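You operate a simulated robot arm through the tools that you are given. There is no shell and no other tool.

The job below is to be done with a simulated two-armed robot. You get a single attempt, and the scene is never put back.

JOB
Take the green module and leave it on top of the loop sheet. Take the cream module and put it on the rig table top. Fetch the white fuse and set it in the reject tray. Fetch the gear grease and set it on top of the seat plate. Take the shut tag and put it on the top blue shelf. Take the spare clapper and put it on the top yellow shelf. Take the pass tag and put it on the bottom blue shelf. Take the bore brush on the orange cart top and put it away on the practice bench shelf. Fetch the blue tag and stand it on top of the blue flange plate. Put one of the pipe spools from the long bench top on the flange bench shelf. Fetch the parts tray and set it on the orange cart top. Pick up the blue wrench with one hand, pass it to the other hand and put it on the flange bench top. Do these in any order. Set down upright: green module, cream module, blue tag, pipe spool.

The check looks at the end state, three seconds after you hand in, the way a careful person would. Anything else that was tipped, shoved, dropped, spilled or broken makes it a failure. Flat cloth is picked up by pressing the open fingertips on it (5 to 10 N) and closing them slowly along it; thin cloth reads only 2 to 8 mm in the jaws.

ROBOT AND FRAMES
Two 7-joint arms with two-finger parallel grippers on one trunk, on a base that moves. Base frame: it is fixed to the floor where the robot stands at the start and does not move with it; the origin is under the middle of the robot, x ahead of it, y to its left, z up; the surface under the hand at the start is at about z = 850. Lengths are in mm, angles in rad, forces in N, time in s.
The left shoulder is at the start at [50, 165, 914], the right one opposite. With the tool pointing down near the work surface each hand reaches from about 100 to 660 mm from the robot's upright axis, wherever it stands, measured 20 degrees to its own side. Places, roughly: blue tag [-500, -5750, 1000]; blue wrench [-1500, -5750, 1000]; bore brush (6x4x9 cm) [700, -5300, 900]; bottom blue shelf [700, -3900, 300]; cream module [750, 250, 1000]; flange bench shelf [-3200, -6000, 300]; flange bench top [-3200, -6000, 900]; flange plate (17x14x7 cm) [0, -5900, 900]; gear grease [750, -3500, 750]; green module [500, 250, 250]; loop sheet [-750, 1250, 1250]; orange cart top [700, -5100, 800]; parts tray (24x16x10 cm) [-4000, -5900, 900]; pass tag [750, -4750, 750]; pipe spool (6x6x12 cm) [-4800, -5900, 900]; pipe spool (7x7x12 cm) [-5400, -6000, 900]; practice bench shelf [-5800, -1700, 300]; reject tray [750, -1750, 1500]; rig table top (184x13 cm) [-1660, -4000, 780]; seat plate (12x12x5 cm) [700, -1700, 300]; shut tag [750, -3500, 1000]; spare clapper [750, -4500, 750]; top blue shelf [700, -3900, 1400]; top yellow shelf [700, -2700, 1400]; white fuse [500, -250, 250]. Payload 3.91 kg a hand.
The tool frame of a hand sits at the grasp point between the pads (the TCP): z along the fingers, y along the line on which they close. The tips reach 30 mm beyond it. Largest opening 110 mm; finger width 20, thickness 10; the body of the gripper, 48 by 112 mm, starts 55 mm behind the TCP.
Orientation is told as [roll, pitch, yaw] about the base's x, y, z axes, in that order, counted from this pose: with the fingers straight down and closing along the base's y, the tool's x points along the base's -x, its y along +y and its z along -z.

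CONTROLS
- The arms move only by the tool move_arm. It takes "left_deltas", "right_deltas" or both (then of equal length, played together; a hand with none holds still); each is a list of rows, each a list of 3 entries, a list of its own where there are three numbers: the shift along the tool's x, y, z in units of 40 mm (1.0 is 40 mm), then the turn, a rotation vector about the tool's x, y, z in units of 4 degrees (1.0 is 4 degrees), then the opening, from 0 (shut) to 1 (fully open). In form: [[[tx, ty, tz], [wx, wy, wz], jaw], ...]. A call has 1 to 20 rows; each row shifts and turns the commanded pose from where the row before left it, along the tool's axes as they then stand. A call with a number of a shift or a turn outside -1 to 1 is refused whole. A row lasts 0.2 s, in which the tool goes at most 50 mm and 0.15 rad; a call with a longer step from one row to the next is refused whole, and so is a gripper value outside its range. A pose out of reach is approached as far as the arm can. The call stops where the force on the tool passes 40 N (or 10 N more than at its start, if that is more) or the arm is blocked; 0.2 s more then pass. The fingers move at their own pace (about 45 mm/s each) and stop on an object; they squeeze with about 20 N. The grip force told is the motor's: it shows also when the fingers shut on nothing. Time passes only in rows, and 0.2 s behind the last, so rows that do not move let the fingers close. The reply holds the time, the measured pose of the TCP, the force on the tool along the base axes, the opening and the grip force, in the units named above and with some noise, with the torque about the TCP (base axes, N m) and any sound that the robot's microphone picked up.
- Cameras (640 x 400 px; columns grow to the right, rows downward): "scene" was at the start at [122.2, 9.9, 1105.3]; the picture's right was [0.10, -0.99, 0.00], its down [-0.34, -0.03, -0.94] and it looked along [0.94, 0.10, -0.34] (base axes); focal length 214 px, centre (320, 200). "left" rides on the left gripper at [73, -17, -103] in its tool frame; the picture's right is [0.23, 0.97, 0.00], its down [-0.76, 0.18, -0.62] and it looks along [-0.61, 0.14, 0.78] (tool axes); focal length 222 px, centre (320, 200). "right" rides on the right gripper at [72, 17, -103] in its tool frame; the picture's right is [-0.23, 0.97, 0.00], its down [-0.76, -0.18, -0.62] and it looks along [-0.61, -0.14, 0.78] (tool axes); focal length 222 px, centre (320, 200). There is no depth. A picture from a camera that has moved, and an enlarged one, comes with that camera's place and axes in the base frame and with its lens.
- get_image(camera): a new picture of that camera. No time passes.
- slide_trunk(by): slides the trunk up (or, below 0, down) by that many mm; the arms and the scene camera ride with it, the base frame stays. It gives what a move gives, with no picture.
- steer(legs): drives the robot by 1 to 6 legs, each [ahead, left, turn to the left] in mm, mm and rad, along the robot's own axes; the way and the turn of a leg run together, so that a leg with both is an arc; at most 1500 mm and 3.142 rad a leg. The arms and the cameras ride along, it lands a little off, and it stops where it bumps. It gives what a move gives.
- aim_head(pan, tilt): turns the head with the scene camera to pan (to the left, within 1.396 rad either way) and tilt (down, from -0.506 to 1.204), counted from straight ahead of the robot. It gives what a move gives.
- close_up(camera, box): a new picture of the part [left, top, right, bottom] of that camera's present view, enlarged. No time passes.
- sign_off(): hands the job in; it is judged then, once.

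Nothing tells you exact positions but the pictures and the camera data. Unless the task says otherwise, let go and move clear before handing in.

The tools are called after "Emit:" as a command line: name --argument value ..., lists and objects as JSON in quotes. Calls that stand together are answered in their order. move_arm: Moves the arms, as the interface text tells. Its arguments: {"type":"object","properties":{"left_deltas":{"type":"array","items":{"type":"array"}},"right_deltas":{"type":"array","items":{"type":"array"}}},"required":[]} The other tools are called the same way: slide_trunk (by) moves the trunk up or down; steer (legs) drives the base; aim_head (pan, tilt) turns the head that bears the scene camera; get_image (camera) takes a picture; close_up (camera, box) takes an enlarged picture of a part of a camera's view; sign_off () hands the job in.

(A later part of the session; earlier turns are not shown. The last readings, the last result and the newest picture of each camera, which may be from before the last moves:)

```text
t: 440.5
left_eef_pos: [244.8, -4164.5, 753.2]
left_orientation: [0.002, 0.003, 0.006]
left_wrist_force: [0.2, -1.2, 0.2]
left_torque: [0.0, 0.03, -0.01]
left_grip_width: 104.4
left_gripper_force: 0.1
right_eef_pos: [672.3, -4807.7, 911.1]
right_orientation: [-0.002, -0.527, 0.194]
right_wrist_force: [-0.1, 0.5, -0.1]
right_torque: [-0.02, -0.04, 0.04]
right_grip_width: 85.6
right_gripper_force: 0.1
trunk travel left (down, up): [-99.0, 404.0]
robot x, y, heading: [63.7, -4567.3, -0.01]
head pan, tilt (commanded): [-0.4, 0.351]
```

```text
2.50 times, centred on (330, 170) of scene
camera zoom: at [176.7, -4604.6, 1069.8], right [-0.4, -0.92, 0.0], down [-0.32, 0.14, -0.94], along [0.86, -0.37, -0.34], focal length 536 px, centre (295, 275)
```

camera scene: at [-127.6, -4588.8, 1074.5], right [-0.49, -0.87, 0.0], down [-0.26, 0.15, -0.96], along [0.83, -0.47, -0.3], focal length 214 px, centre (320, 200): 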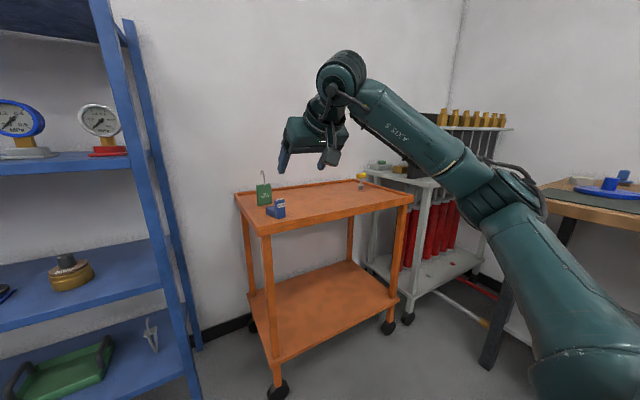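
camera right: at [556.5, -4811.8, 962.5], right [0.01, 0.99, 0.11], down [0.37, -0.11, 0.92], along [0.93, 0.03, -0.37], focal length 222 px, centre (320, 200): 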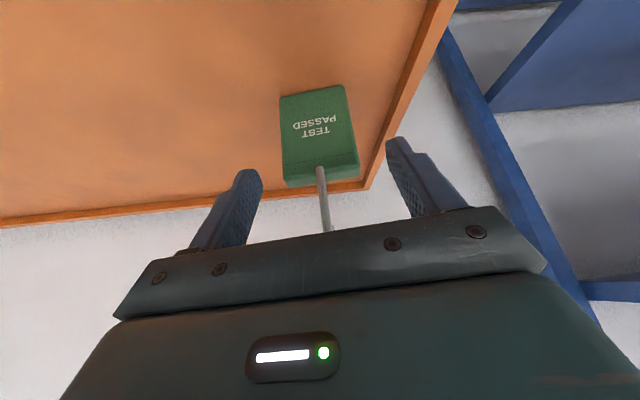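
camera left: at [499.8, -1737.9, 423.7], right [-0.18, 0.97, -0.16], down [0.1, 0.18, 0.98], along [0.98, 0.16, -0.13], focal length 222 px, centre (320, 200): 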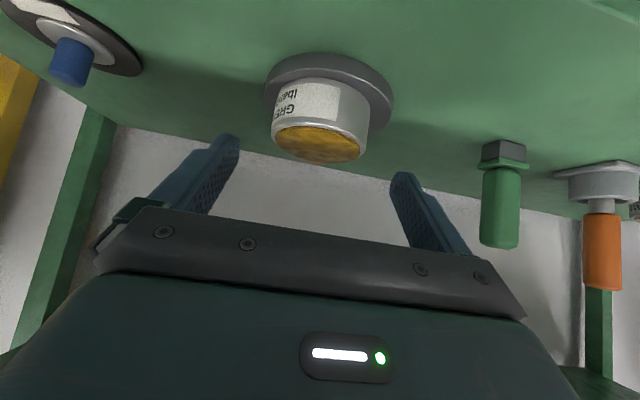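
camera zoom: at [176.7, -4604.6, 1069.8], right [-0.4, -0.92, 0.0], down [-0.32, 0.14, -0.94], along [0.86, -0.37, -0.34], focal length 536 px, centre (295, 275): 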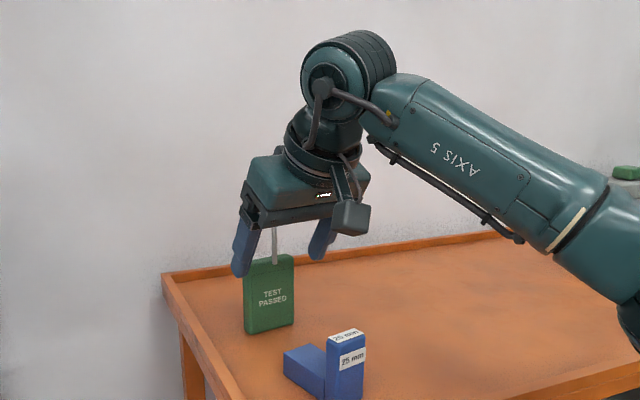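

Emit:
move_arm --right_deltas '[[[0, 0.02, 0.8], [0, 0, 0], 0.78], [[0, 0, 0.8], [0, 0, 0], 0.78], [[0, 0, 0.15], [0, 0, 0], 0.78]]'

Emit:
get_image --camera "right"

Emit:
close_up --camera "scene" --box '[230, 90, 430, 250]'

```text
t: 441.3
left_eef_pos: [245.8, -4164.6, 752.8]
left_orientation: [0.001, 0.004, 0.007]
left_wrist_force: [0.2, -0.4, 0.2]
left_torque: [-0.01, 0.04, -0.02]
left_grip_width: 104.4
left_gripper_force: 0.0
right_eef_pos: [705.9, -4799.0, 848.3]
right_orientation: [-0.003, -0.527, 0.194]
right_wrist_force: [0.0, -0.1, 0.7]
right_torque: [0.01, 0.01, -0.01]
right_grip_width: 85.8
right_gripper_force: 0.0
trunk travel left (down, up): [-99.0, 404.0]
robot x, y, heading: [61.6, -4566.5, -0.008]
head pan, tilt (commanded): [-0.4, 0.351]
```

```text
taken
camera right: at [591.0, -4804.2, 901.5], right [0.01, 0.99, 0.11], down [0.37, -0.11, 0.92], along [0.93, 0.03, -0.37], focal length 222 px, centre (320, 200)
```

right: 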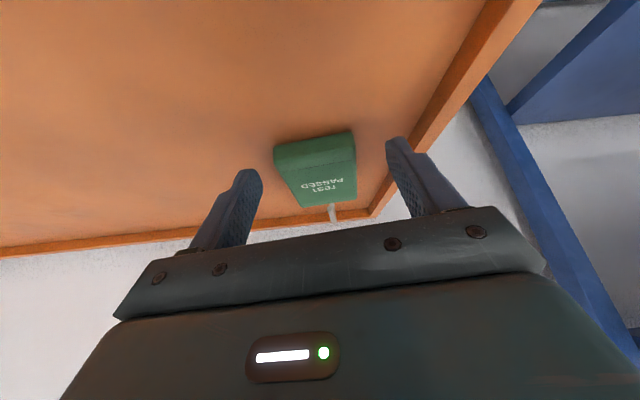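

```text
2.50 times, centred on (330, 170) of scene
camera zoom: at [176.8, -4604.6, 1069.8], right [-0.4, -0.92, 0.0], down [-0.32, 0.14, -0.94], along [0.86, -0.37, -0.34], focal length 536 px, centre (295, 275)
```

zoom: 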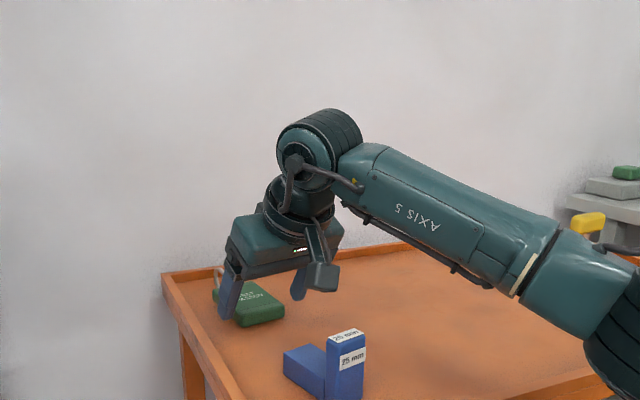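

The tag tipped onto its back as my palm came near its hook. It is the item I need to move and it need not end upright, so I rise along the tool axis and look at how it lies.

Emit:
move_arm --right_deltas '[[[0, 0, -0.8], [0, 0, 0], 0.78], [[0, 0, -0.9], [0, 0, 0], 0.78], [[0, 0, -0.9], [0, 0, 0], 0.78]]'

Emit:
get_image --camera "right"

Emit:
close_up --camera "scene" --box '[270, 140, 370, 220]'

```text
t: 442.1
left_eef_pos: [245.6, -4165.1, 752.4]
left_orientation: [0.001, 0.002, 0.007]
left_wrist_force: [-1.0, 0.8, -0.8]
left_torque: [0.0, 0.01, 0.04]
left_grip_width: 104.6
left_gripper_force: 0.0
right_eef_pos: [655.7, -4809.0, 940.7]
right_orientation: [-0.003, -0.526, 0.194]
right_wrist_force: [0.3, -0.4, -0.1]
right_torque: [-0.01, -0.02, -0.03]
right_grip_width: 85.9
right_gripper_force: 0.1
trunk travel left (down, up): [-99.0, 404.0]
robot x, y, heading: [59.0, -4570.0, -0.002]
head pan, tilt (commanded): [-0.4, 0.351]
```

```text
taken
camera right: at [539.0, -4814.3, 992.6], right [0.01, 0.99, 0.11], down [0.37, -0.11, 0.92], along [0.93, 0.03, -0.37], focal length 222 px, centre (320, 200)
```

right: 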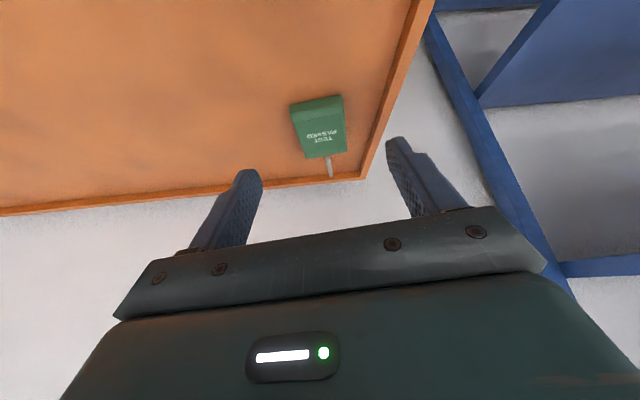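

```text
5.00 times, centred on (320, 180) of scene
camera zoom: at [176.7, -4604.6, 1069.7], right [-0.4, -0.92, 0.0], down [-0.32, 0.14, -0.94], along [0.86, -0.37, -0.34], focal length 1072 px, centre (320, 300)
```

zoom: 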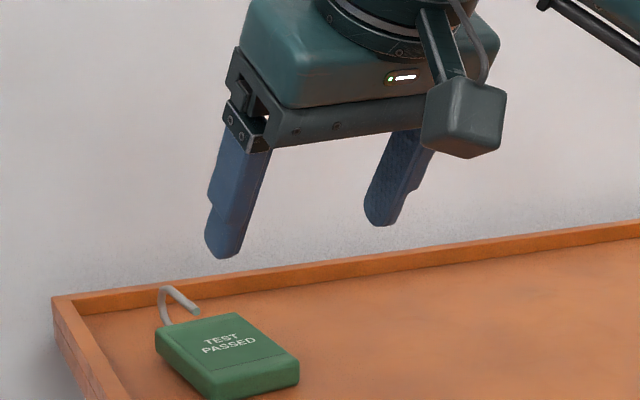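

The tag lies flat on the cart, centred near [765, −4794] with its long axis along my approach. I reach forward over it with the fingers still open.

Emit:
move_arm --right_deltas '[[[-0.23, -0.05, 0.66], [0, 0, 0], 0.78], [[-0.23, -0.05, 0.66], [0, 0, 0], 0.78], [[-0.23, -0.05, 0.66], [0, 0, 0], 0.78]]'

Emit:
get_image --camera "right"

Emit:
close_up --camera "scene" --box '[240, 110, 400, 230]'

```text
t: 442.9
left_eef_pos: [244.3, -4164.7, 752.8]
left_orientation: [0.001, 0.005, 0.008]
left_wrist_force: [0.2, 0.1, 0.3]
left_torque: [0.02, 0.0, 0.01]
left_grip_width: 104.5
left_gripper_force: 0.1
right_eef_pos: [719.1, -4801.8, 885.4]
right_orientation: [-0.004, -0.528, 0.194]
right_wrist_force: [-0.6, 0.4, -0.1]
right_torque: [-0.01, 0.01, 0.03]
right_grip_width: 85.8
right_gripper_force: 0.0
trunk travel left (down, up): [-99.0, 404.0]
robot x, y, heading: [62.7, -4568.4, -0.006]
head pan, tilt (commanded): [-0.4, 0.351]
```

```text
taken
camera right: at [603.2, -4808.0, 937.4], right [0.01, 0.99, 0.11], down [0.37, -0.11, 0.92], along [0.93, 0.03, -0.37], focal length 222 px, centre (320, 200)
```

right: 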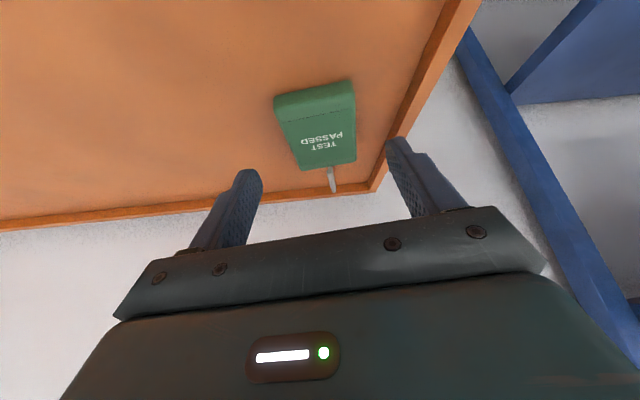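

```text
3.33 times, centred on (320, 170) of scene
camera zoom: at [176.7, -4604.6, 1069.8], right [-0.4, -0.92, 0.0], down [-0.32, 0.14, -0.94], along [0.86, -0.37, -0.34], focal length 715 px, centre (320, 300)
```

zoom: 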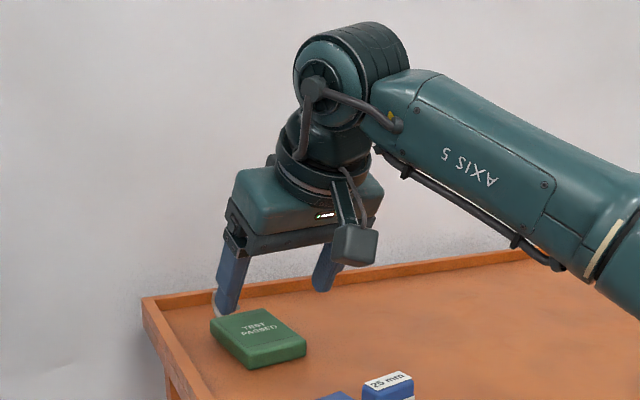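

Emit:
move_arm --right_deltas '[[[0, 0.02, 0.6], [0, 0, 0], 0.78], [[0, 0.02, 0.6], [0, 0, 0], 0.78], [[0, 0, 0.27], [0, 0, 0], 0.78]]'

Emit:
get_image --camera "right"

Emit:
close_up --camera "scene" --box '[240, 110, 400, 230]'

```text
t: 443.7
left_eef_pos: [243.7, -4164.6, 752.8]
left_orientation: [0.002, 0.004, 0.008]
left_wrist_force: [-0.4, 1.2, -0.5]
left_torque: [-0.01, 0.01, 0.03]
left_grip_width: 104.5
left_gripper_force: 0.1
right_eef_pos: [748.0, -4795.8, 833.7]
right_orientation: [-0.003, -0.527, 0.193]
right_wrist_force: [-0.7, 0.2, 0.0]
right_torque: [0.01, -0.04, -0.02]
right_grip_width: 85.8
right_gripper_force: 0.0
trunk travel left (down, up): [-99.0, 404.0]
robot x, y, heading: [62.7, -4566.0, -0.004]
head pan, tilt (commanded): [-0.4, 0.351]
```

```text
taken
camera right: at [632.5, -4801.3, 886.4], right [0.01, 0.99, 0.11], down [0.37, -0.11, 0.92], along [0.93, 0.03, -0.37], focal length 222 px, centre (320, 200)
```

right: 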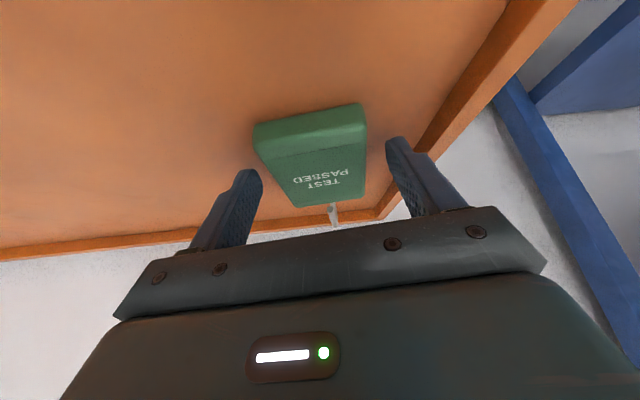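

```text
3.33 times, centred on (320, 170) of scene
camera zoom: at [176.7, -4604.6, 1069.8], right [-0.4, -0.92, 0.0], down [-0.32, 0.14, -0.94], along [0.86, -0.37, -0.34], focal length 715 px, centre (320, 300)
```

zoom: 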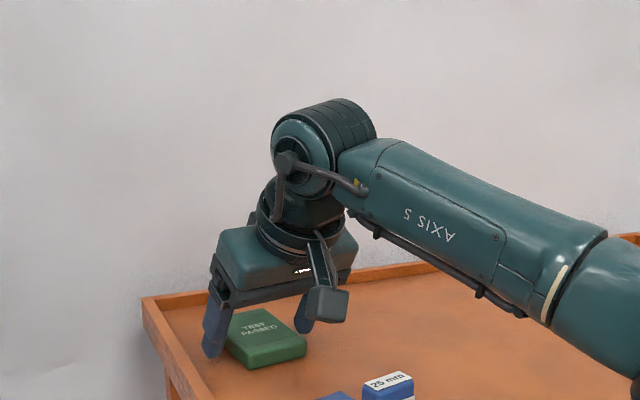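

Emit:
move_arm --right_deltas '[[[0, 0, 0], [0, 0, 0], 0.5], [[0, 0, 0], [0, 0, 0], 0.4], [[0, 0, 0], [0, 0, 0], 0.4], [[0, 0, 0], [0, 0, 0], 0.4]]'

Emit:
get_image --camera "right"

```text
t: 444.7
left_eef_pos: [244.0, -4165.3, 752.8]
left_orientation: [0.002, 0.005, 0.006]
left_wrist_force: [0.0, 0.5, 0.2]
left_torque: [0.02, 0.02, 0.0]
left_grip_width: 104.5
left_gripper_force: 0.0
right_eef_pos: [748.2, -4796.5, 834.8]
right_orientation: [-0.003, -0.527, 0.195]
right_wrist_force: [-0.1, -0.2, -0.4]
right_torque: [-0.03, 0.0, -0.02]
right_grip_width: 59.3
right_gripper_force: 19.5
trunk travel left (down, up): [-99.0, 404.0]
robot x, y, heading: [60.7, -4566.2, -0.009]
head pan, tilt (commanded): [-0.4, 0.351]
```

```text
taken
camera right: at [632.3, -4801.3, 886.5], right [0.01, 0.99, 0.11], down [0.37, -0.11, 0.92], along [0.93, 0.03, -0.37], focal length 222 px, centre (320, 200)
```

right: 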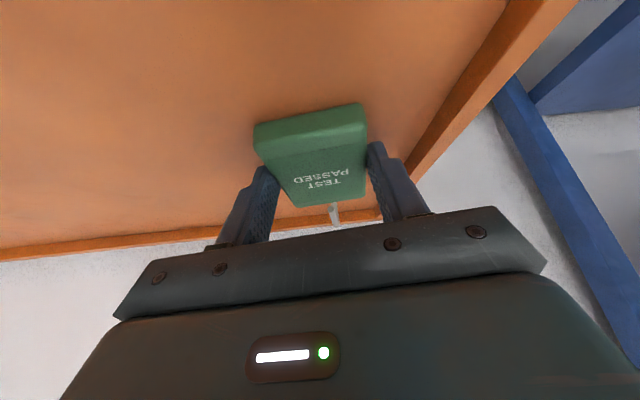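

The tag is gripped flat at 59 mm. I lift it and back away from the cart.

Emit:
move_arm --right_deltas '[[[-0.126, 0, -0.216], [0, 0, 0], 0.4], [[-0.377, 0, -0.648], [0, 0, 0], 0.4], [[-0.45, 0, -0.77], [0, 0, 0], 0.4], [[-0.45, 0, -0.77], [0, 0, 0], 0.4]]'

Emit:
get_image --camera "right"

Emit:
steer --legs '[[-320, 0, 0.007]]'

Emit:
get_image --camera "scene"

```text
t: 445.7
left_eef_pos: [245.7, -4165.9, 752.6]
left_orientation: [0.002, 0.004, 0.007]
left_wrist_force: [-0.3, 0.1, 0.4]
left_torque: [-0.01, 0.02, -0.03]
left_grip_width: 104.3
left_gripper_force: 0.0
right_eef_pos: [747.1, -4796.0, 947.0]
right_orientation: [-0.004, -0.527, 0.194]
right_wrist_force: [0.4, 1.2, -0.9]
right_torque: [0.03, 0.01, 0.0]
right_grip_width: 59.2
right_gripper_force: 20.4
trunk travel left (down, up): [-99.0, 404.0]
robot x, y, heading: [62.7, -4564.9, -0.008]
head pan, tilt (commanded): [-0.4, 0.351]
```

```text
taken
camera right: at [631.4, -4800.7, 998.3], right [0.01, 0.99, 0.11], down [0.37, -0.11, 0.92], along [0.93, 0.03, -0.37], focal length 222 px, centre (320, 200)
```

right: 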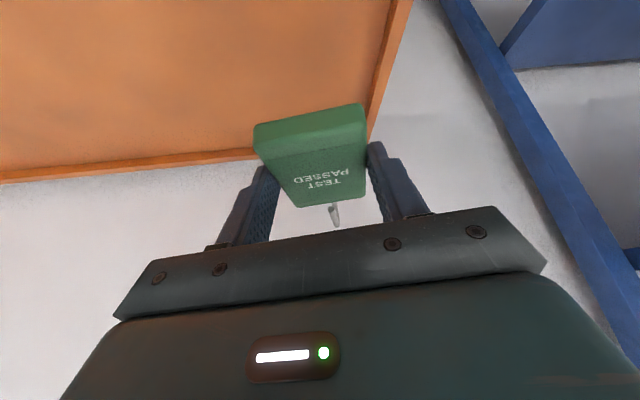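

```text
t: 447.8
left_eef_pos: [-75.9, -4161.7, 754.0]
left_orientation: [0.001, 0.002, 0.012]
left_wrist_force: [-0.8, -0.5, 0.3]
left_torque: [0.0, 0.03, -0.04]
left_grip_width: 104.5
left_gripper_force: 0.1
right_eef_pos: [428.1, -4790.6, 945.0]
right_orientation: [-0.004, -0.528, 0.198]
right_wrist_force: [0.0, -0.3, -0.8]
right_torque: [0.02, 0.02, 0.01]
right_grip_width: 59.0
right_gripper_force: 20.1
trunk travel left (down, up): [-99.0, 404.0]
robot x, y, heading: [-258.0, -4563.3, -0.002]
head pan, tilt (commanded): [-0.4, 0.351]
```

```text
taken
camera scene: at [-142.0, -4602.6, 1069.8], right [-0.39, -0.92, 0.0], down [-0.32, 0.13, -0.94], along [0.86, -0.37, -0.34], focal length 214 px, centre (320, 200)
```

scene: 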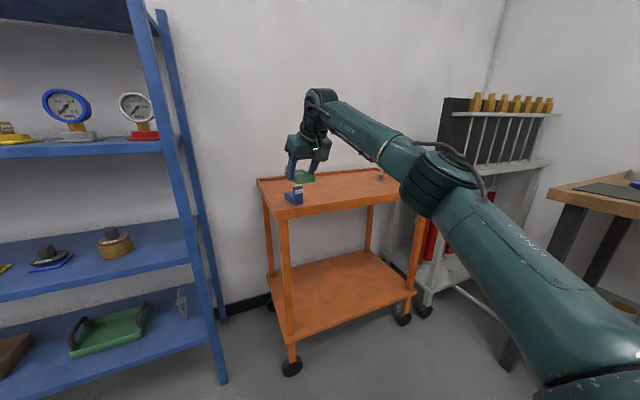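

The tag is held flat. I lower the trunk, straighten the right hand and fold it down into the elbow-low posture while driving to the left end of the blue rack's bottom shelf.

Emit:
slide_trunk --by -95

Emit:
move_arm --right_deltas '[[[0, 0, 0], [0.478, 0, 0.828], 0.4], [[0, 0, 0], [0.478, 0, 0.828], 0.4], [[0, 0, 0], [0.478, 0, 0.828], 0.4], [[0, 0, 0], [0, 1, 0], 0.4], [[0, 0, 0], [0, 1, 0], 0.4], [[0, 0, 0], [0, 1, 0], 0.4], [[0, 0, 0], [0, 1, 0], 0.4], [[0, 0, 0], [0, 1, 0], 0.4], [[0, 0, 0], [0, 1, 0], 0.4], [[0, 0, 0], [0, 1, 0], 0.4], [[0, 0, 0], [0, 0.55, 0], 0.4]]'

Emit:
move_arm --right_deltas '[[[0.829, -0.34, 0.48], [0, 0, 0], 0.4], [[0.829, -0.34, 0.48], [0, 0, 0], 0.4], [[0.829, -0.34, 0.48], [0, 0, 0], 0.4], [[0.829, -0.34, 0.48], [0, 0, 0], 0.4], [[0.829, -0.34, 0.48], [0, 0, 0], 0.4], [[0.829, -0.34, 0.48], [0, 0, 0], 0.4], [[0.829, -0.34, 0.48], [0, 0, 0], 0.4], [[0.829, -0.34, 0.48], [0, 0, 0], 0.4], [[0.829, -0.34, 0.48], [0, 0, 0], 0.4], [[0.829, -0.34, 0.48], [0, 0, 0], 0.4], [[0.829, -0.34, 0.48], [0, 0, 0], 0.4], [[0.829, -0.34, 0.48], [0, 0, 0], 0.4], [[0.829, -0.34, 0.48], [0, 0, 0], 0.4], [[0, 0, 0.9], [0, 0, 0], 0.4], [[0, 0, 0.9], [0, 0, 0], 0.4], [[0, 0, 0.9], [0, 0, 0], 0.4], [[0, 0, 0.9], [0, 0, 0], 0.4], [[0, 0, 0.9], [0, 0, 0], 0.4], [[0, 0, 0.9], [0, 0, 0], 0.4]]'

```text
t: 449.1
left_eef_pos: [-76.0, -4162.8, 658.1]
left_orientation: [0.0, 0.003, 0.014]
left_wrist_force: [-0.3, 0.9, -0.4]
left_torque: [-0.02, 0.02, -0.03]
left_grip_width: 104.4
left_gripper_force: 0.2
right_eef_pos: [429.5, -4790.5, 850.8]
right_orientation: [-0.004, -0.527, 0.197]
right_wrist_force: [0.6, -0.2, 0.7]
right_torque: [-0.01, 0.03, 0.02]
right_grip_width: 59.3
right_gripper_force: 20.3
trunk travel left (down, up): [-4.0, 499.0]
robot x, y, heading: [-256.6, -4564.5, 0.001]
head pan, tilt (commanded): [-0.4, 0.351]
```

```text
t: 451.5
left_eef_pos: [-76.5, -4162.6, 657.1]
left_orientation: [0.001, 0.002, 0.012]
left_wrist_force: [0.0, -0.3, 0.6]
left_torque: [0.02, -0.01, 0.0]
left_grip_width: 104.3
left_gripper_force: 0.2
right_eef_pos: [400.3, -4827.3, 812.8]
right_orientation: [-0.004, -0.213, -0.007]
right_wrist_force: [1.8, 0.2, 7.0]
right_torque: [-0.01, -0.69, 0.03]
right_grip_width: 59.2
right_gripper_force: 19.7
right hand out of reach, approached as far as the arm can: row 5, 6, 7, 8, 9, 10, 11
trunk travel left (down, up): [-4.0, 499.0]
robot x, y, heading: [-258.1, -4567.3, 0.0]
head pan, tilt (commanded): [-0.4, 0.351]
```

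```text
t: 455.5
left_eef_pos: [-75.5, -4163.1, 658.3]
left_orientation: [0.002, 0.004, 0.013]
left_wrist_force: [0.5, 0.6, 0.3]
left_torque: [-0.03, 0.04, 0.01]
left_grip_width: 104.3
left_gripper_force: 0.1
right_eef_pos: [74.1, -5002.2, 265.8]
right_orientation: [-0.002, -0.209, -0.003]
right_wrist_force: [0.8, 0.0, 1.0]
right_torque: [0.0, 0.02, 0.01]
right_grip_width: 44.0
right_gripper_force: 0.0
trunk travel left (down, up): [-4.0, 499.0]
robot x, y, heading: [-255.7, -4569.1, -0.0]
head pan, tilt (commanded): [-0.4, 0.351]
```

The grip now reads 44 mm with no force: the tag caught on the cart's front edge while I was turning the hand and has been dropped. I look for it.

Emit:
get_image --camera "right"

Emit:
aim_head --pan -0.4 --tilt 0.7

Emit:
get_image --camera "scene"

```text
taken
camera right: at [-17.5, -4984.4, 351.9], right [0.23, 0.97, 0.04], down [0.61, -0.18, 0.77], along [0.76, -0.15, -0.64], focal length 222 px, centre (320, 200)
```

right: 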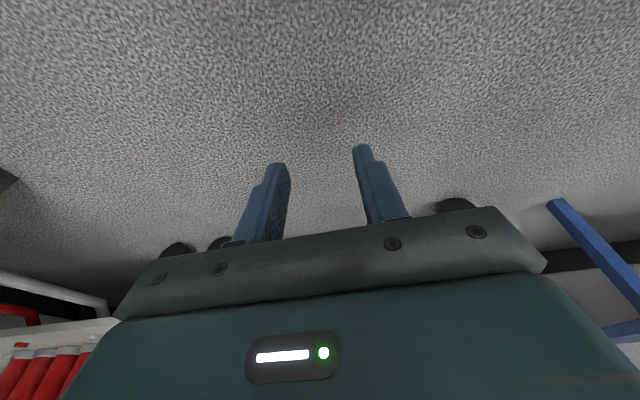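

```text
t: 456.3
left_eef_pos: [-76.9, -4162.6, 657.5]
left_orientation: [0.0, 0.004, 0.011]
left_wrist_force: [0.4, 0.0, -0.4]
left_torque: [0.02, 0.01, 0.02]
left_grip_width: 104.7
left_gripper_force: 0.1
right_eef_pos: [74.5, -5002.1, 267.5]
right_orientation: [-0.003, -0.21, -0.004]
right_wrist_force: [0.7, 0.3, 0.9]
right_torque: [-0.03, 0.0, -0.01]
right_grip_width: 43.9
right_gripper_force: 0.0
trunk travel left (down, up): [-4.0, 499.0]
robot x, y, heading: [-258.3, -4566.5, 0.0]
head pan, tilt (commanded): [-0.4, 0.7]
```

```text
taken
camera scene: at [-149.5, -4599.4, 943.4], right [-0.39, -0.92, 0.0], down [-0.59, 0.25, -0.77], along [0.7, -0.3, -0.64], focal length 214 px, centre (320, 200)
```

scene: 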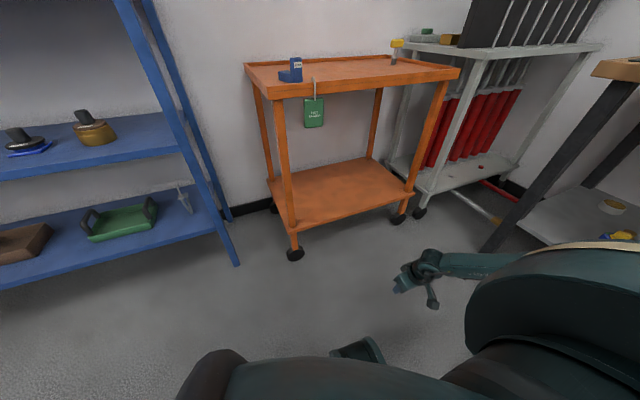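

Luckily, the tag now hangs by its hook from the cart's front rim. I zoom in to see how it hangs.

Emit:
close_up --camera "scene" --box '[270, 40, 370, 140]'

```text
4.00 times, centred on (320, 90) of scene
camera zoom: at [-149.5, -4599.4, 943.4], right [-0.39, -0.92, 0.0], down [-0.59, 0.25, -0.77], along [0.7, -0.3, -0.64], focal length 858 px, centre (320, 640)
```

zoom: 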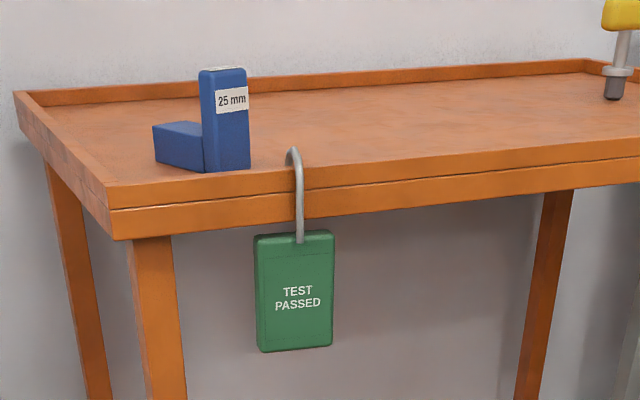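

The tag hangs upright on the front rim, its body near [443, −4830, 736]. I bring the right hand back up in front of it, opened, with a 45° tilt.

Emit:
move_arm --right_deltas '[[[-0.614, 0.425, -0.7225], [0, 0, 0], 0.78], [[-0.614, 0.425, -0.7225], [0, 0, 0], 0.78], [[-0.614, 0.425, -0.7225], [0, 0, 0], 0.78], [[-0.614, 0.425, -0.7225], [0, 0, 0], 0.78], [[-0.614, 0.425, -0.7225], [0, 0, 0], 0.78], [[-0.614, 0.425, -0.7225], [0, 0, 0], 0.78], [[-0.614, 0.425, -0.7225], [0, 0, 0], 0.78], [[-0.614, 0.425, -0.7225], [0, 0, 0], 0.78], [[-0.614, 0.425, -0.7225], [0, 0, 0], 0.78], [[-0.614, 0.425, -0.7225], [0, 0, 0], 0.78], [[0, 0, 0], [0, -1, 0], 0.78], [[0, 0, 0], [0, -1, 0], 0.78], [[0, 0, 0], [0, -1, 0], 0.78], [[0, 0, 0], [0, -1, 0], 0.78], [[0, 0, 0], [0, -1, 0], 0.78], [[0, 0, 0], [0, -1, 0], 0.78], [[0, 0, 0], [0, -1, 0], 0.78], [[0, 0, 0], [0, -1, 0], 0.78]]'

Emit:
get_image --camera "right"

Emit:
get_image --camera "scene"

```text
t: 460.1
left_eef_pos: [-76.1, -4163.4, 658.7]
left_orientation: [0.002, 0.003, 0.012]
left_wrist_force: [-0.3, 0.1, 0.9]
left_torque: [-0.01, -0.01, 0.01]
left_grip_width: 104.5
left_gripper_force: 0.0
right_eef_pos: [256.1, -4832.5, 601.1]
right_orientation: [-0.001, -0.77, -0.003]
right_wrist_force: [-0.3, -1.6, 0.1]
right_torque: [-0.04, 0.02, 0.0]
right_grip_width: 85.9
right_gripper_force: 0.0
trunk travel left (down, up): [-4.0, 499.0]
robot x, y, heading: [-260.2, -4568.1, -0.003]
head pan, tilt (commanded): [-0.4, 0.7]
```

```text
taken
camera right: at [132.2, -4815.4, 624.1], right [0.17, 0.97, 0.16], down [0.11, -0.18, 0.98], along [0.98, -0.15, -0.14], focal length 222 px, centre (320, 200)
```

right: 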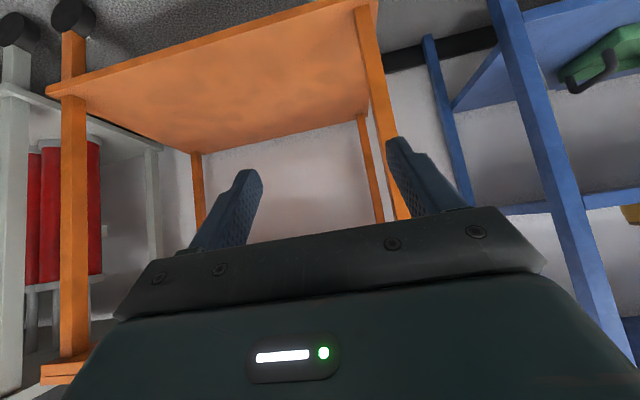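

```text
taken
camera scene: at [-149.5, -4599.4, 943.4], right [-0.39, -0.92, 0.0], down [-0.59, 0.25, -0.76], along [0.7, -0.3, -0.64], focal length 214 px, centre (320, 200)
```

scene: 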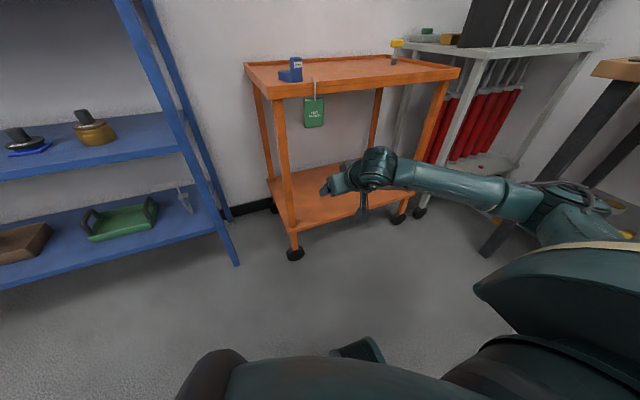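

Emit:
move_arm --right_deltas '[[[-0.555, 0, -0.575], [0, 0, 0], 0.78], [[-0.555, 0, -0.575], [0, 0, 0], 0.78], [[-0.555, 0, -0.575], [0, 0, 0], 0.78], [[-0.555, 0, -0.575], [0, 0, 0], 0.78]]'

Emit:
steer --legs '[[110, 0, 0]]'

Emit:
get_image --camera "right"

Emit:
get_image --camera "scene"

```text
t: 461.1
left_eef_pos: [-76.8, -4162.1, 658.3]
left_orientation: [0.004, 0.004, 0.011]
left_wrist_force: [0.4, 0.1, -1.2]
left_torque: [0.0, 0.0, -0.02]
left_grip_width: 104.5
left_gripper_force: 0.0
right_eef_pos: [256.5, -4832.3, 730.2]
right_orientation: [-0.002, -0.768, -0.004]
right_wrist_force: [-0.2, 0.9, -0.1]
right_torque: [0.04, 0.03, -0.02]
right_grip_width: 85.7
right_gripper_force: 0.0
trunk travel left (down, up): [-4.0, 499.0]
robot x, y, heading: [-256.4, -4564.0, -0.0]
head pan, tilt (commanded): [-0.4, 0.7]
```

```text
t: 462.3
left_eef_pos: [33.5, -4162.2, 657.5]
left_orientation: [0.002, 0.005, 0.013]
left_wrist_force: [-0.6, -0.7, 0.6]
left_torque: [-0.03, -0.05, -0.02]
left_grip_width: 104.4
left_gripper_force: 0.1
right_eef_pos: [365.2, -4833.7, 727.7]
right_orientation: [-0.005, -0.767, -0.004]
right_wrist_force: [0.6, -1.0, 0.4]
right_torque: [0.01, -0.01, 0.0]
right_grip_width: 86.0
right_gripper_force: 0.1
trunk travel left (down, up): [-4.0, 499.0]
robot x, y, heading: [-146.5, -4565.5, 0.007]
head pan, tilt (commanded): [-0.4, 0.7]
```

```text
taken
camera right: at [241.3, -4815.7, 752.5], right [0.17, 0.97, 0.16], down [0.11, -0.18, 0.98], along [0.98, -0.15, -0.14], focal length 222 px, centre (320, 200)
```

right: 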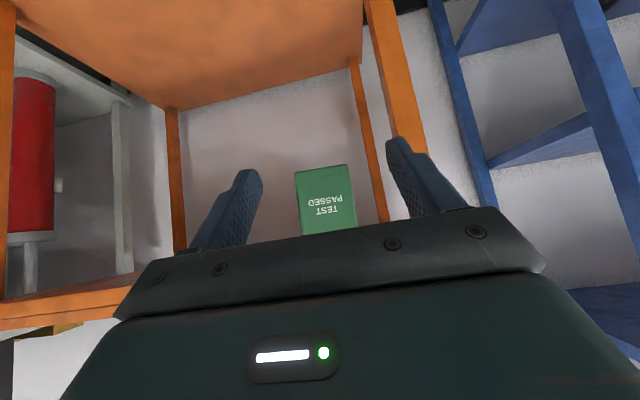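

```text
taken
camera scene: at [-40.0, -4599.5, 943.4], right [-0.39, -0.92, 0.0], down [-0.59, 0.25, -0.77], along [0.7, -0.3, -0.64], focal length 214 px, centre (320, 200)
```

scene: 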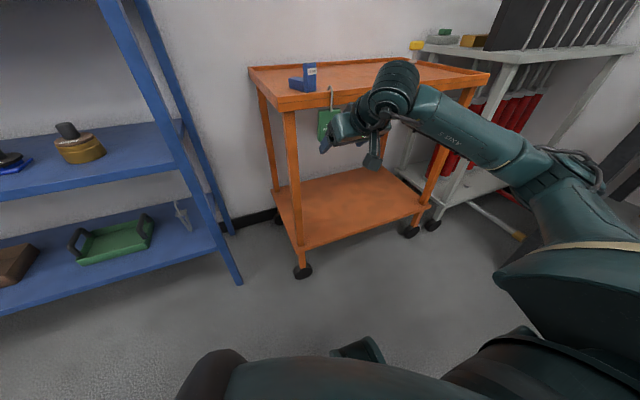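

The tag hangs slightly under the edge, centred near y≈−4838. I reach forward around it and close.

Emit:
move_arm --right_deltas '[[[-0.51, -0.033, 0.49], [0, 0, 0], 0.78], [[-0.51, -0.033, 0.49], [0, 0, 0], 0.78], [[-0.51, -0.033, 0.49], [0, 0, 0], 0.78]]'

Emit:
get_image --camera "right"

Emit:
close_up --camera "scene" --box '[260, 40, 420, 180]'

```text
t: 463.1
left_eef_pos: [33.3, -4162.1, 657.8]
left_orientation: [0.003, 0.003, 0.012]
left_wrist_force: [0.4, -0.4, 0.2]
left_torque: [-0.02, -0.02, -0.01]
left_grip_width: 104.5
left_gripper_force: 0.1
right_eef_pos: [448.2, -4836.6, 730.2]
right_orientation: [-0.004, -0.768, -0.001]
right_wrist_force: [0.5, -0.4, 0.4]
right_torque: [-0.02, 0.01, 0.02]
right_grip_width: 86.0
right_gripper_force: 0.1
trunk travel left (down, up): [-4.0, 499.0]
robot x, y, heading: [-148.0, -4564.3, 0.0]
head pan, tilt (commanded): [-0.4, 0.7]
```

```text
taken
camera right: at [325.5, -4820.0, 753.0], right [0.17, 0.97, 0.16], down [0.11, -0.18, 0.98], along [0.98, -0.15, -0.14], focal length 222 px, centre (320, 200)
```

right: 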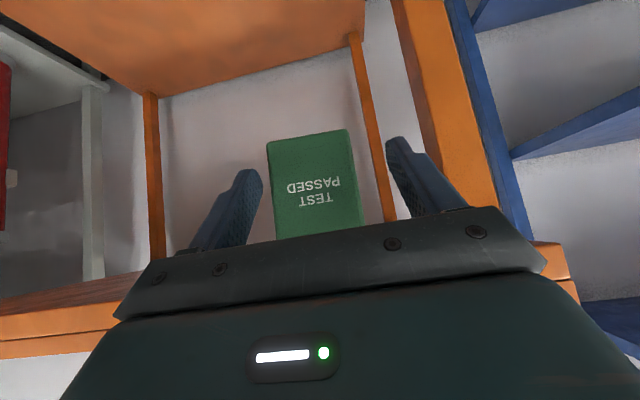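

```text
2.86 times, centred on (340, 110) of scene
camera zoom: at [-40.1, -4599.5, 943.4], right [-0.39, -0.92, 0.0], down [-0.59, 0.25, -0.77], along [0.7, -0.3, -0.64], focal length 613 px, centre (263, 457)
```

zoom: 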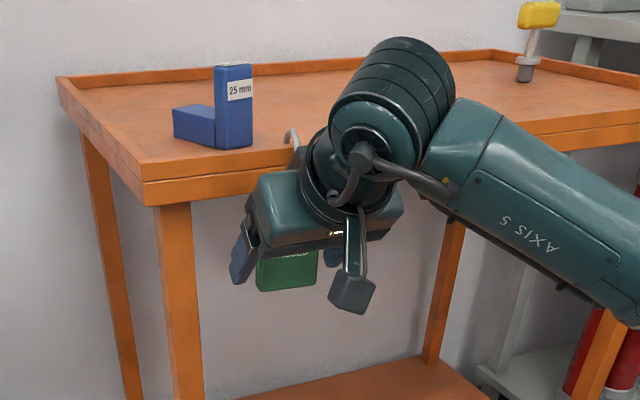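

Emit:
move_arm --right_deltas '[[[-0.16, -0.13, 0.15], [0, 0, 0], 0.78], [[0, 0, 0], [0, 0, 0], 0.5], [[0, 0, 0], [0, 0, 0], 0.4], [[0, 0, 0], [0, 0, 0], 0.4], [[0, 0, 0], [0, 0, 0], 0.4]]'

Emit:
get_image --camera "right"

Emit:
close_up --camera "scene" --box '[260, 40, 420, 180]'

```text
t: 464.3
left_eef_pos: [34.0, -4163.9, 657.5]
left_orientation: [0.002, 0.003, 0.012]
left_wrist_force: [-0.6, 0.0, 0.6]
left_torque: [-0.03, 0.01, -0.01]
left_grip_width: 104.5
left_gripper_force: 0.1
right_eef_pos: [458.2, -4841.8, 729.0]
right_orientation: [-0.003, -0.767, -0.003]
right_wrist_force: [1.2, -0.2, 0.3]
right_torque: [0.01, 0.05, -0.01]
right_grip_width: 60.6
right_gripper_force: 20.2
trunk travel left (down, up): [-4.0, 499.0]
robot x, y, heading: [-147.3, -4565.1, -0.006]
head pan, tilt (commanded): [-0.4, 0.7]
```

```text
taken
camera right: at [334.3, -4825.2, 753.0], right [0.17, 0.97, 0.16], down [0.11, -0.18, 0.98], along [0.98, -0.15, -0.14], focal length 222 px, centre (320, 200)
```

right: 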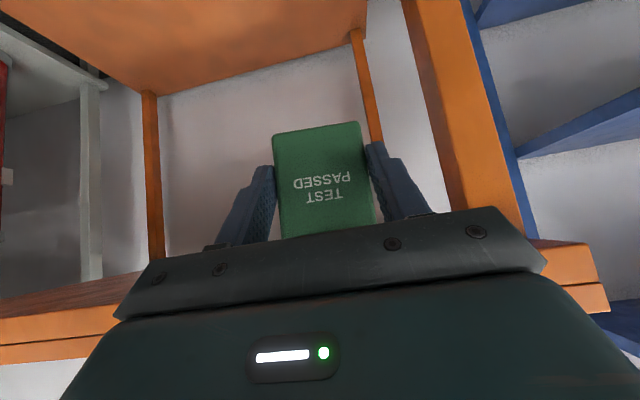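

```text
2.86 times, centred on (340, 110) of scene
camera zoom: at [-40.0, -4599.6, 943.4], right [-0.39, -0.92, 0.0], down [-0.59, 0.25, -0.76], along [0.7, -0.3, -0.64], focal length 613 px, centre (263, 457)
```

zoom: 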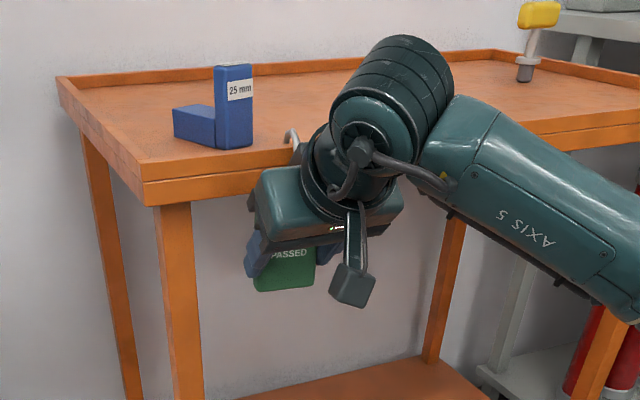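

Emit:
move_arm --right_deltas '[[[-0.39, 0, -0.405], [0, 0, 0], 0.4], [[-0.39, 0, -0.405], [0, 0, 0], 0.4]]'

Emit:
close_up --camera "scene" --box '[260, 40, 420, 180]'

```text
t: 464.9
left_eef_pos: [34.7, -4163.8, 657.8]
left_orientation: [0.001, 0.004, 0.012]
left_wrist_force: [-0.3, 0.3, 0.1]
left_torque: [0.01, -0.03, 0.01]
left_grip_width: 104.4
left_gripper_force: 0.0
right_eef_pos: [459.9, -4842.3, 770.7]
right_orientation: [-0.003, -0.76, -0.002]
right_wrist_force: [-0.9, 0.9, -17.2]
right_torque: [0.01, 0.27, -0.03]
right_grip_width: 59.4
right_gripper_force: 20.2
trunk travel left (down, up): [-4.0, 499.0]
robot x, y, heading: [-151.0, -4564.2, -0.003]
head pan, tilt (commanded): [-0.4, 0.7]
```

```text
2.86 times, centred on (340, 110) of scene
camera zoom: at [-38.9, -4600.0, 942.9], right [-0.39, -0.92, 0.0], down [-0.59, 0.25, -0.76], along [0.7, -0.3, -0.65], focal length 613 px, centre (263, 457)
```

zoom: 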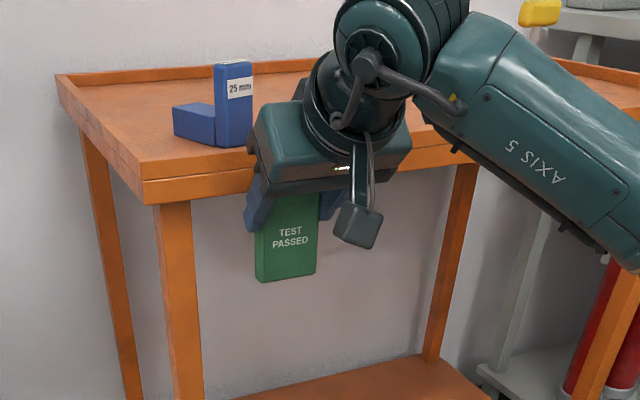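

The tag's top caught under the cart's apron. I lower again, swing the tag out toward me about 28 mm, then lift.

Emit:
move_arm --right_deltas '[[[0.39, 0, 0.405], [0, 0, 0], 0.4], [[0.25, 0, -0.24], [0, 0, 0], 0.4], [[0.25, 0, -0.24], [0, 0, 0], 0.4]]'

Emit:
close_up --camera "scene" --box '[260, 40, 420, 180]'

Emit:
get_image --camera "right"

```text
t: 465.7
left_eef_pos: [34.0, -4163.3, 657.4]
left_orientation: [0.0, 0.001, 0.012]
left_wrist_force: [0.2, 0.4, -0.1]
left_torque: [0.01, 0.0, 0.01]
left_grip_width: 104.5
left_gripper_force: 0.0
right_eef_pos: [430.8, -4841.3, 755.8]
right_orientation: [-0.003, -0.776, -0.005]
right_wrist_force: [9.7, -1.6, 13.3]
right_torque: [0.02, -0.26, -0.05]
right_grip_width: 59.3
right_gripper_force: 20.3
trunk travel left (down, up): [-4.0, 499.0]
robot x, y, heading: [-150.8, -4566.1, -0.003]
head pan, tilt (commanded): [-0.4, 0.7]
```

```text
2.86 times, centred on (340, 110) of scene
camera zoom: at [-40.3, -4599.2, 943.6], right [-0.39, -0.92, 0.0], down [-0.59, 0.25, -0.77], along [0.7, -0.3, -0.64], focal length 613 px, centre (263, 457)
```

zoom: 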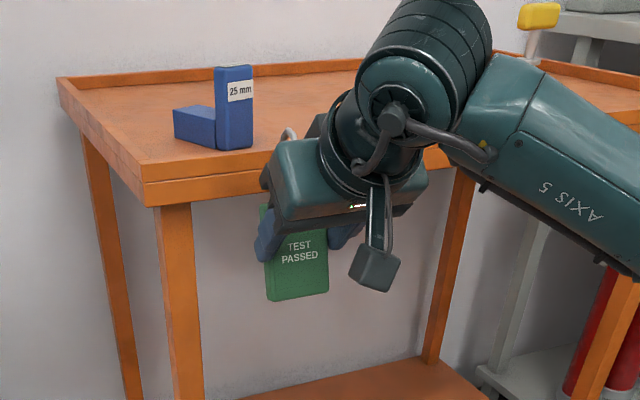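

```text
taken
camera right: at [307.7, -4824.8, 777.5], right [0.17, 0.97, 0.16], down [0.11, -0.18, 0.98], along [0.98, -0.15, -0.13], focal length 222 px, centre (320, 200)
```

right: 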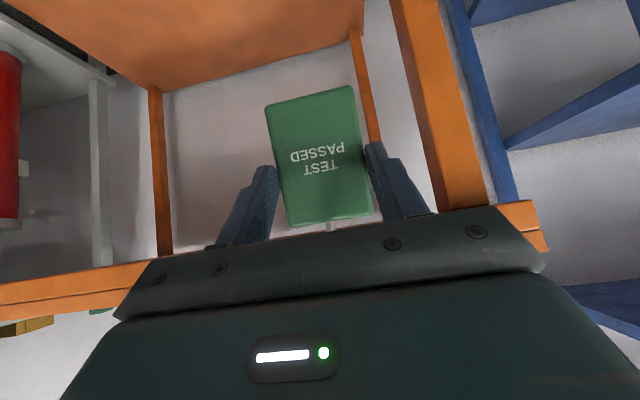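

Emit:
move_arm --right_deltas '[[[-0.26, 0, -0.27], [0, 0, 0], 0.4], [[-0.26, 0, -0.27], [0, 0, 0], 0.4], [[-0.26, 0, -0.27], [0, 0, 0], 0.4]]'

Emit:
close_up --camera "scene" --box '[260, 40, 420, 180]'

Emit:
get_image --camera "right"

```text
t: 466.5
left_eef_pos: [33.6, -4162.4, 656.6]
left_orientation: [0.001, 0.005, 0.011]
left_wrist_force: [-0.2, 0.5, 0.0]
left_torque: [0.01, 0.0, 0.03]
left_grip_width: 104.8
left_gripper_force: 0.0
right_eef_pos: [430.4, -4842.6, 793.8]
right_orientation: [-0.003, -0.761, -0.003]
right_wrist_force: [-5.4, 0.3, -16.1]
right_torque: [0.01, 0.68, -0.01]
right_grip_width: 60.0
right_gripper_force: 19.7
trunk travel left (down, up): [-4.0, 499.0]
robot x, y, heading: [-148.4, -4568.4, -0.004]
head pan, tilt (commanded): [-0.4, 0.7]
```

```text
2.86 times, centred on (340, 110) of scene
camera zoom: at [-39.3, -4600.0, 943.1], right [-0.39, -0.92, 0.0], down [-0.59, 0.25, -0.76], along [0.7, -0.3, -0.65], focal length 613 px, centre (263, 457)
```

zoom: 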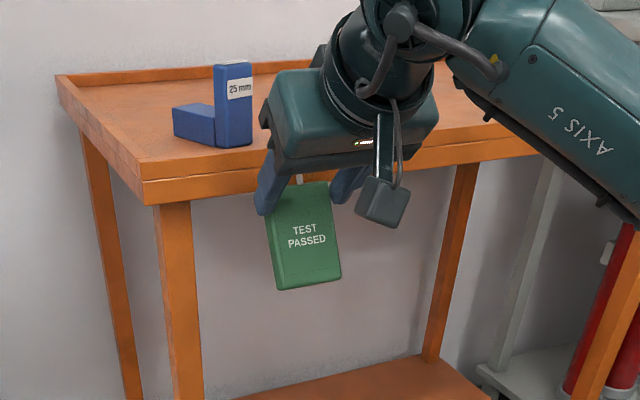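

```text
taken
camera right: at [308.0, -4825.2, 818.5], right [0.17, 0.97, 0.15], down [0.12, -0.18, 0.98], along [0.98, -0.15, -0.15], focal length 222 px, centre (320, 200)
```

right: 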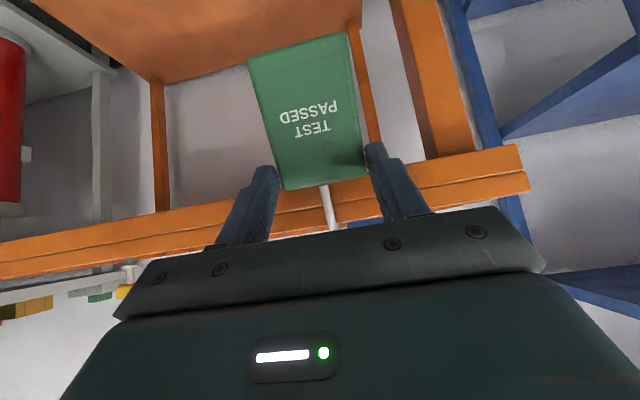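

The tag's back edge still catches under the apron. I let it hang again, regrip it lower down, and will swing its lower end outward before lifting.

Emit:
move_arm --right_deltas '[[[0.26, 0, 0.27], [0, 0, 0], 0.4], [[0, 0, 0], [0, 0, 0], 0.6], [[0, 0, 0], [0, 0, 0], 0.78], [[0, 0, 0], [0, 0, 0], 0.78]]'

Emit:
close_up --camera "scene" --box '[260, 40, 420, 180]'

Emit:
get_image --camera "right"

```text
t: 467.5
left_eef_pos: [32.8, -4161.5, 658.2]
left_orientation: [0.002, 0.004, 0.012]
left_wrist_force: [0.0, -0.4, 0.1]
left_torque: [-0.02, 0.01, 0.02]
left_grip_width: 104.5
left_gripper_force: 0.3
right_eef_pos: [430.2, -4842.2, 781.9]
right_orientation: [-0.003, -0.77, -0.004]
right_wrist_force: [1.2, 0.8, -0.1]
right_torque: [-0.02, 0.01, 0.01]
right_grip_width: 85.8
right_gripper_force: 0.0
trunk travel left (down, up): [-4.0, 499.0]
robot x, y, heading: [-148.6, -4566.7, -0.004]
head pan, tilt (commanded): [-0.4, 0.7]
```

```text
2.86 times, centred on (340, 110) of scene
camera zoom: at [-40.0, -4599.5, 943.4], right [-0.39, -0.92, 0.0], down [-0.59, 0.25, -0.76], along [0.7, -0.3, -0.64], focal length 613 px, centre (263, 457)
```

zoom: 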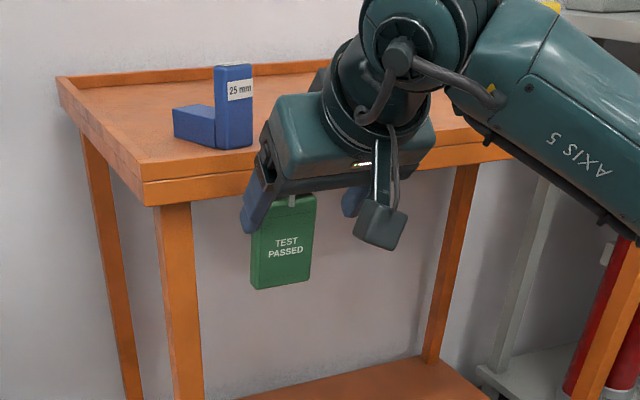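

```text
taken
camera right: at [307.4, -4825.0, 805.4], right [0.17, 0.97, 0.16], down [0.11, -0.18, 0.98], along [0.98, -0.15, -0.14], focal length 222 px, centre (320, 200)
```

right: 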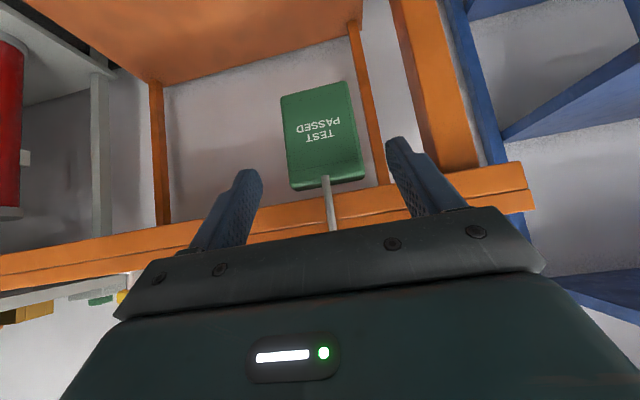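

Emit:
move_arm --right_deltas '[[[0.59, 0.01, 0.61], [0, 0, 0], 0.78], [[0.59, 0.01, 0.61], [0, 0, 0], 0.78], [[-0.405, 0, 0.39], [0, 0, 0], 0.78], [[-0.405, 0, 0.39], [0, 0, 0], 0.78]]'

Emit:
get_image --camera "right"

Emit:
close_up --camera "scene" --box '[260, 40, 420, 180]'

```text
t: 468.5
left_eef_pos: [33.3, -4162.5, 658.2]
left_orientation: [0.002, 0.001, 0.011]
left_wrist_force: [0.3, -0.1, -0.2]
left_torque: [0.05, -0.01, 0.0]
left_grip_width: 104.3
left_gripper_force: 0.0
right_eef_pos: [473.3, -4842.0, 712.5]
right_orientation: [-0.007, -0.765, 0.0]
right_wrist_force: [-24.0, 0.2, -3.0]
right_torque: [-0.04, -1.85, 0.03]
right_grip_width: 85.7
right_gripper_force: 0.0
trunk travel left (down, up): [-4.0, 499.0]
robot x, y, heading: [-151.1, -4566.5, -0.003]
head pan, tilt (commanded): [-0.4, 0.7]
```

```text
taken
camera right: at [350.4, -4824.4, 737.1], right [0.17, 0.97, 0.15], down [0.12, -0.17, 0.98], along [0.98, -0.14, -0.14], focal length 222 px, centre (320, 200)
```

right: 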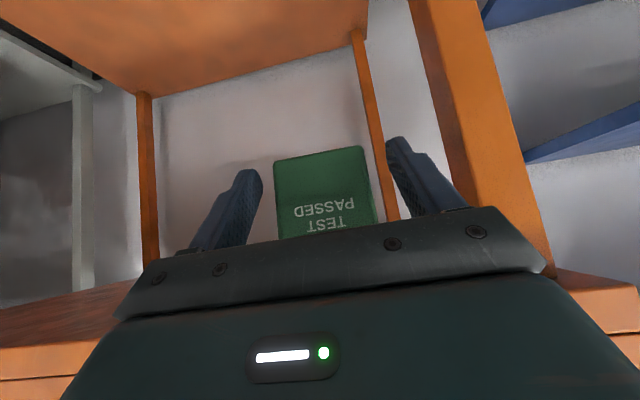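

```text
2.86 times, centred on (340, 110) of scene
camera zoom: at [-41.6, -4599.7, 943.5], right [-0.39, -0.92, 0.0], down [-0.59, 0.25, -0.77], along [0.7, -0.3, -0.64], focal length 613 px, centre (263, 457)
```

zoom: 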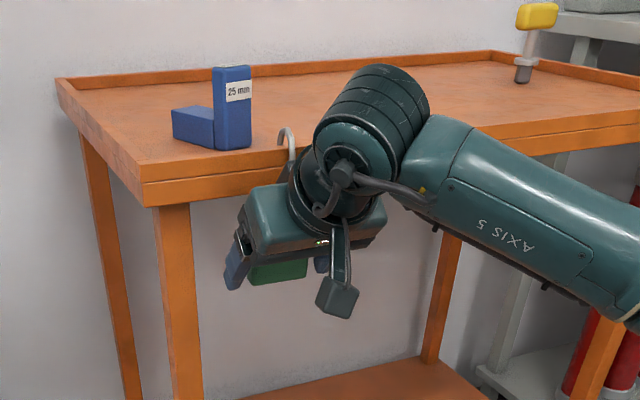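

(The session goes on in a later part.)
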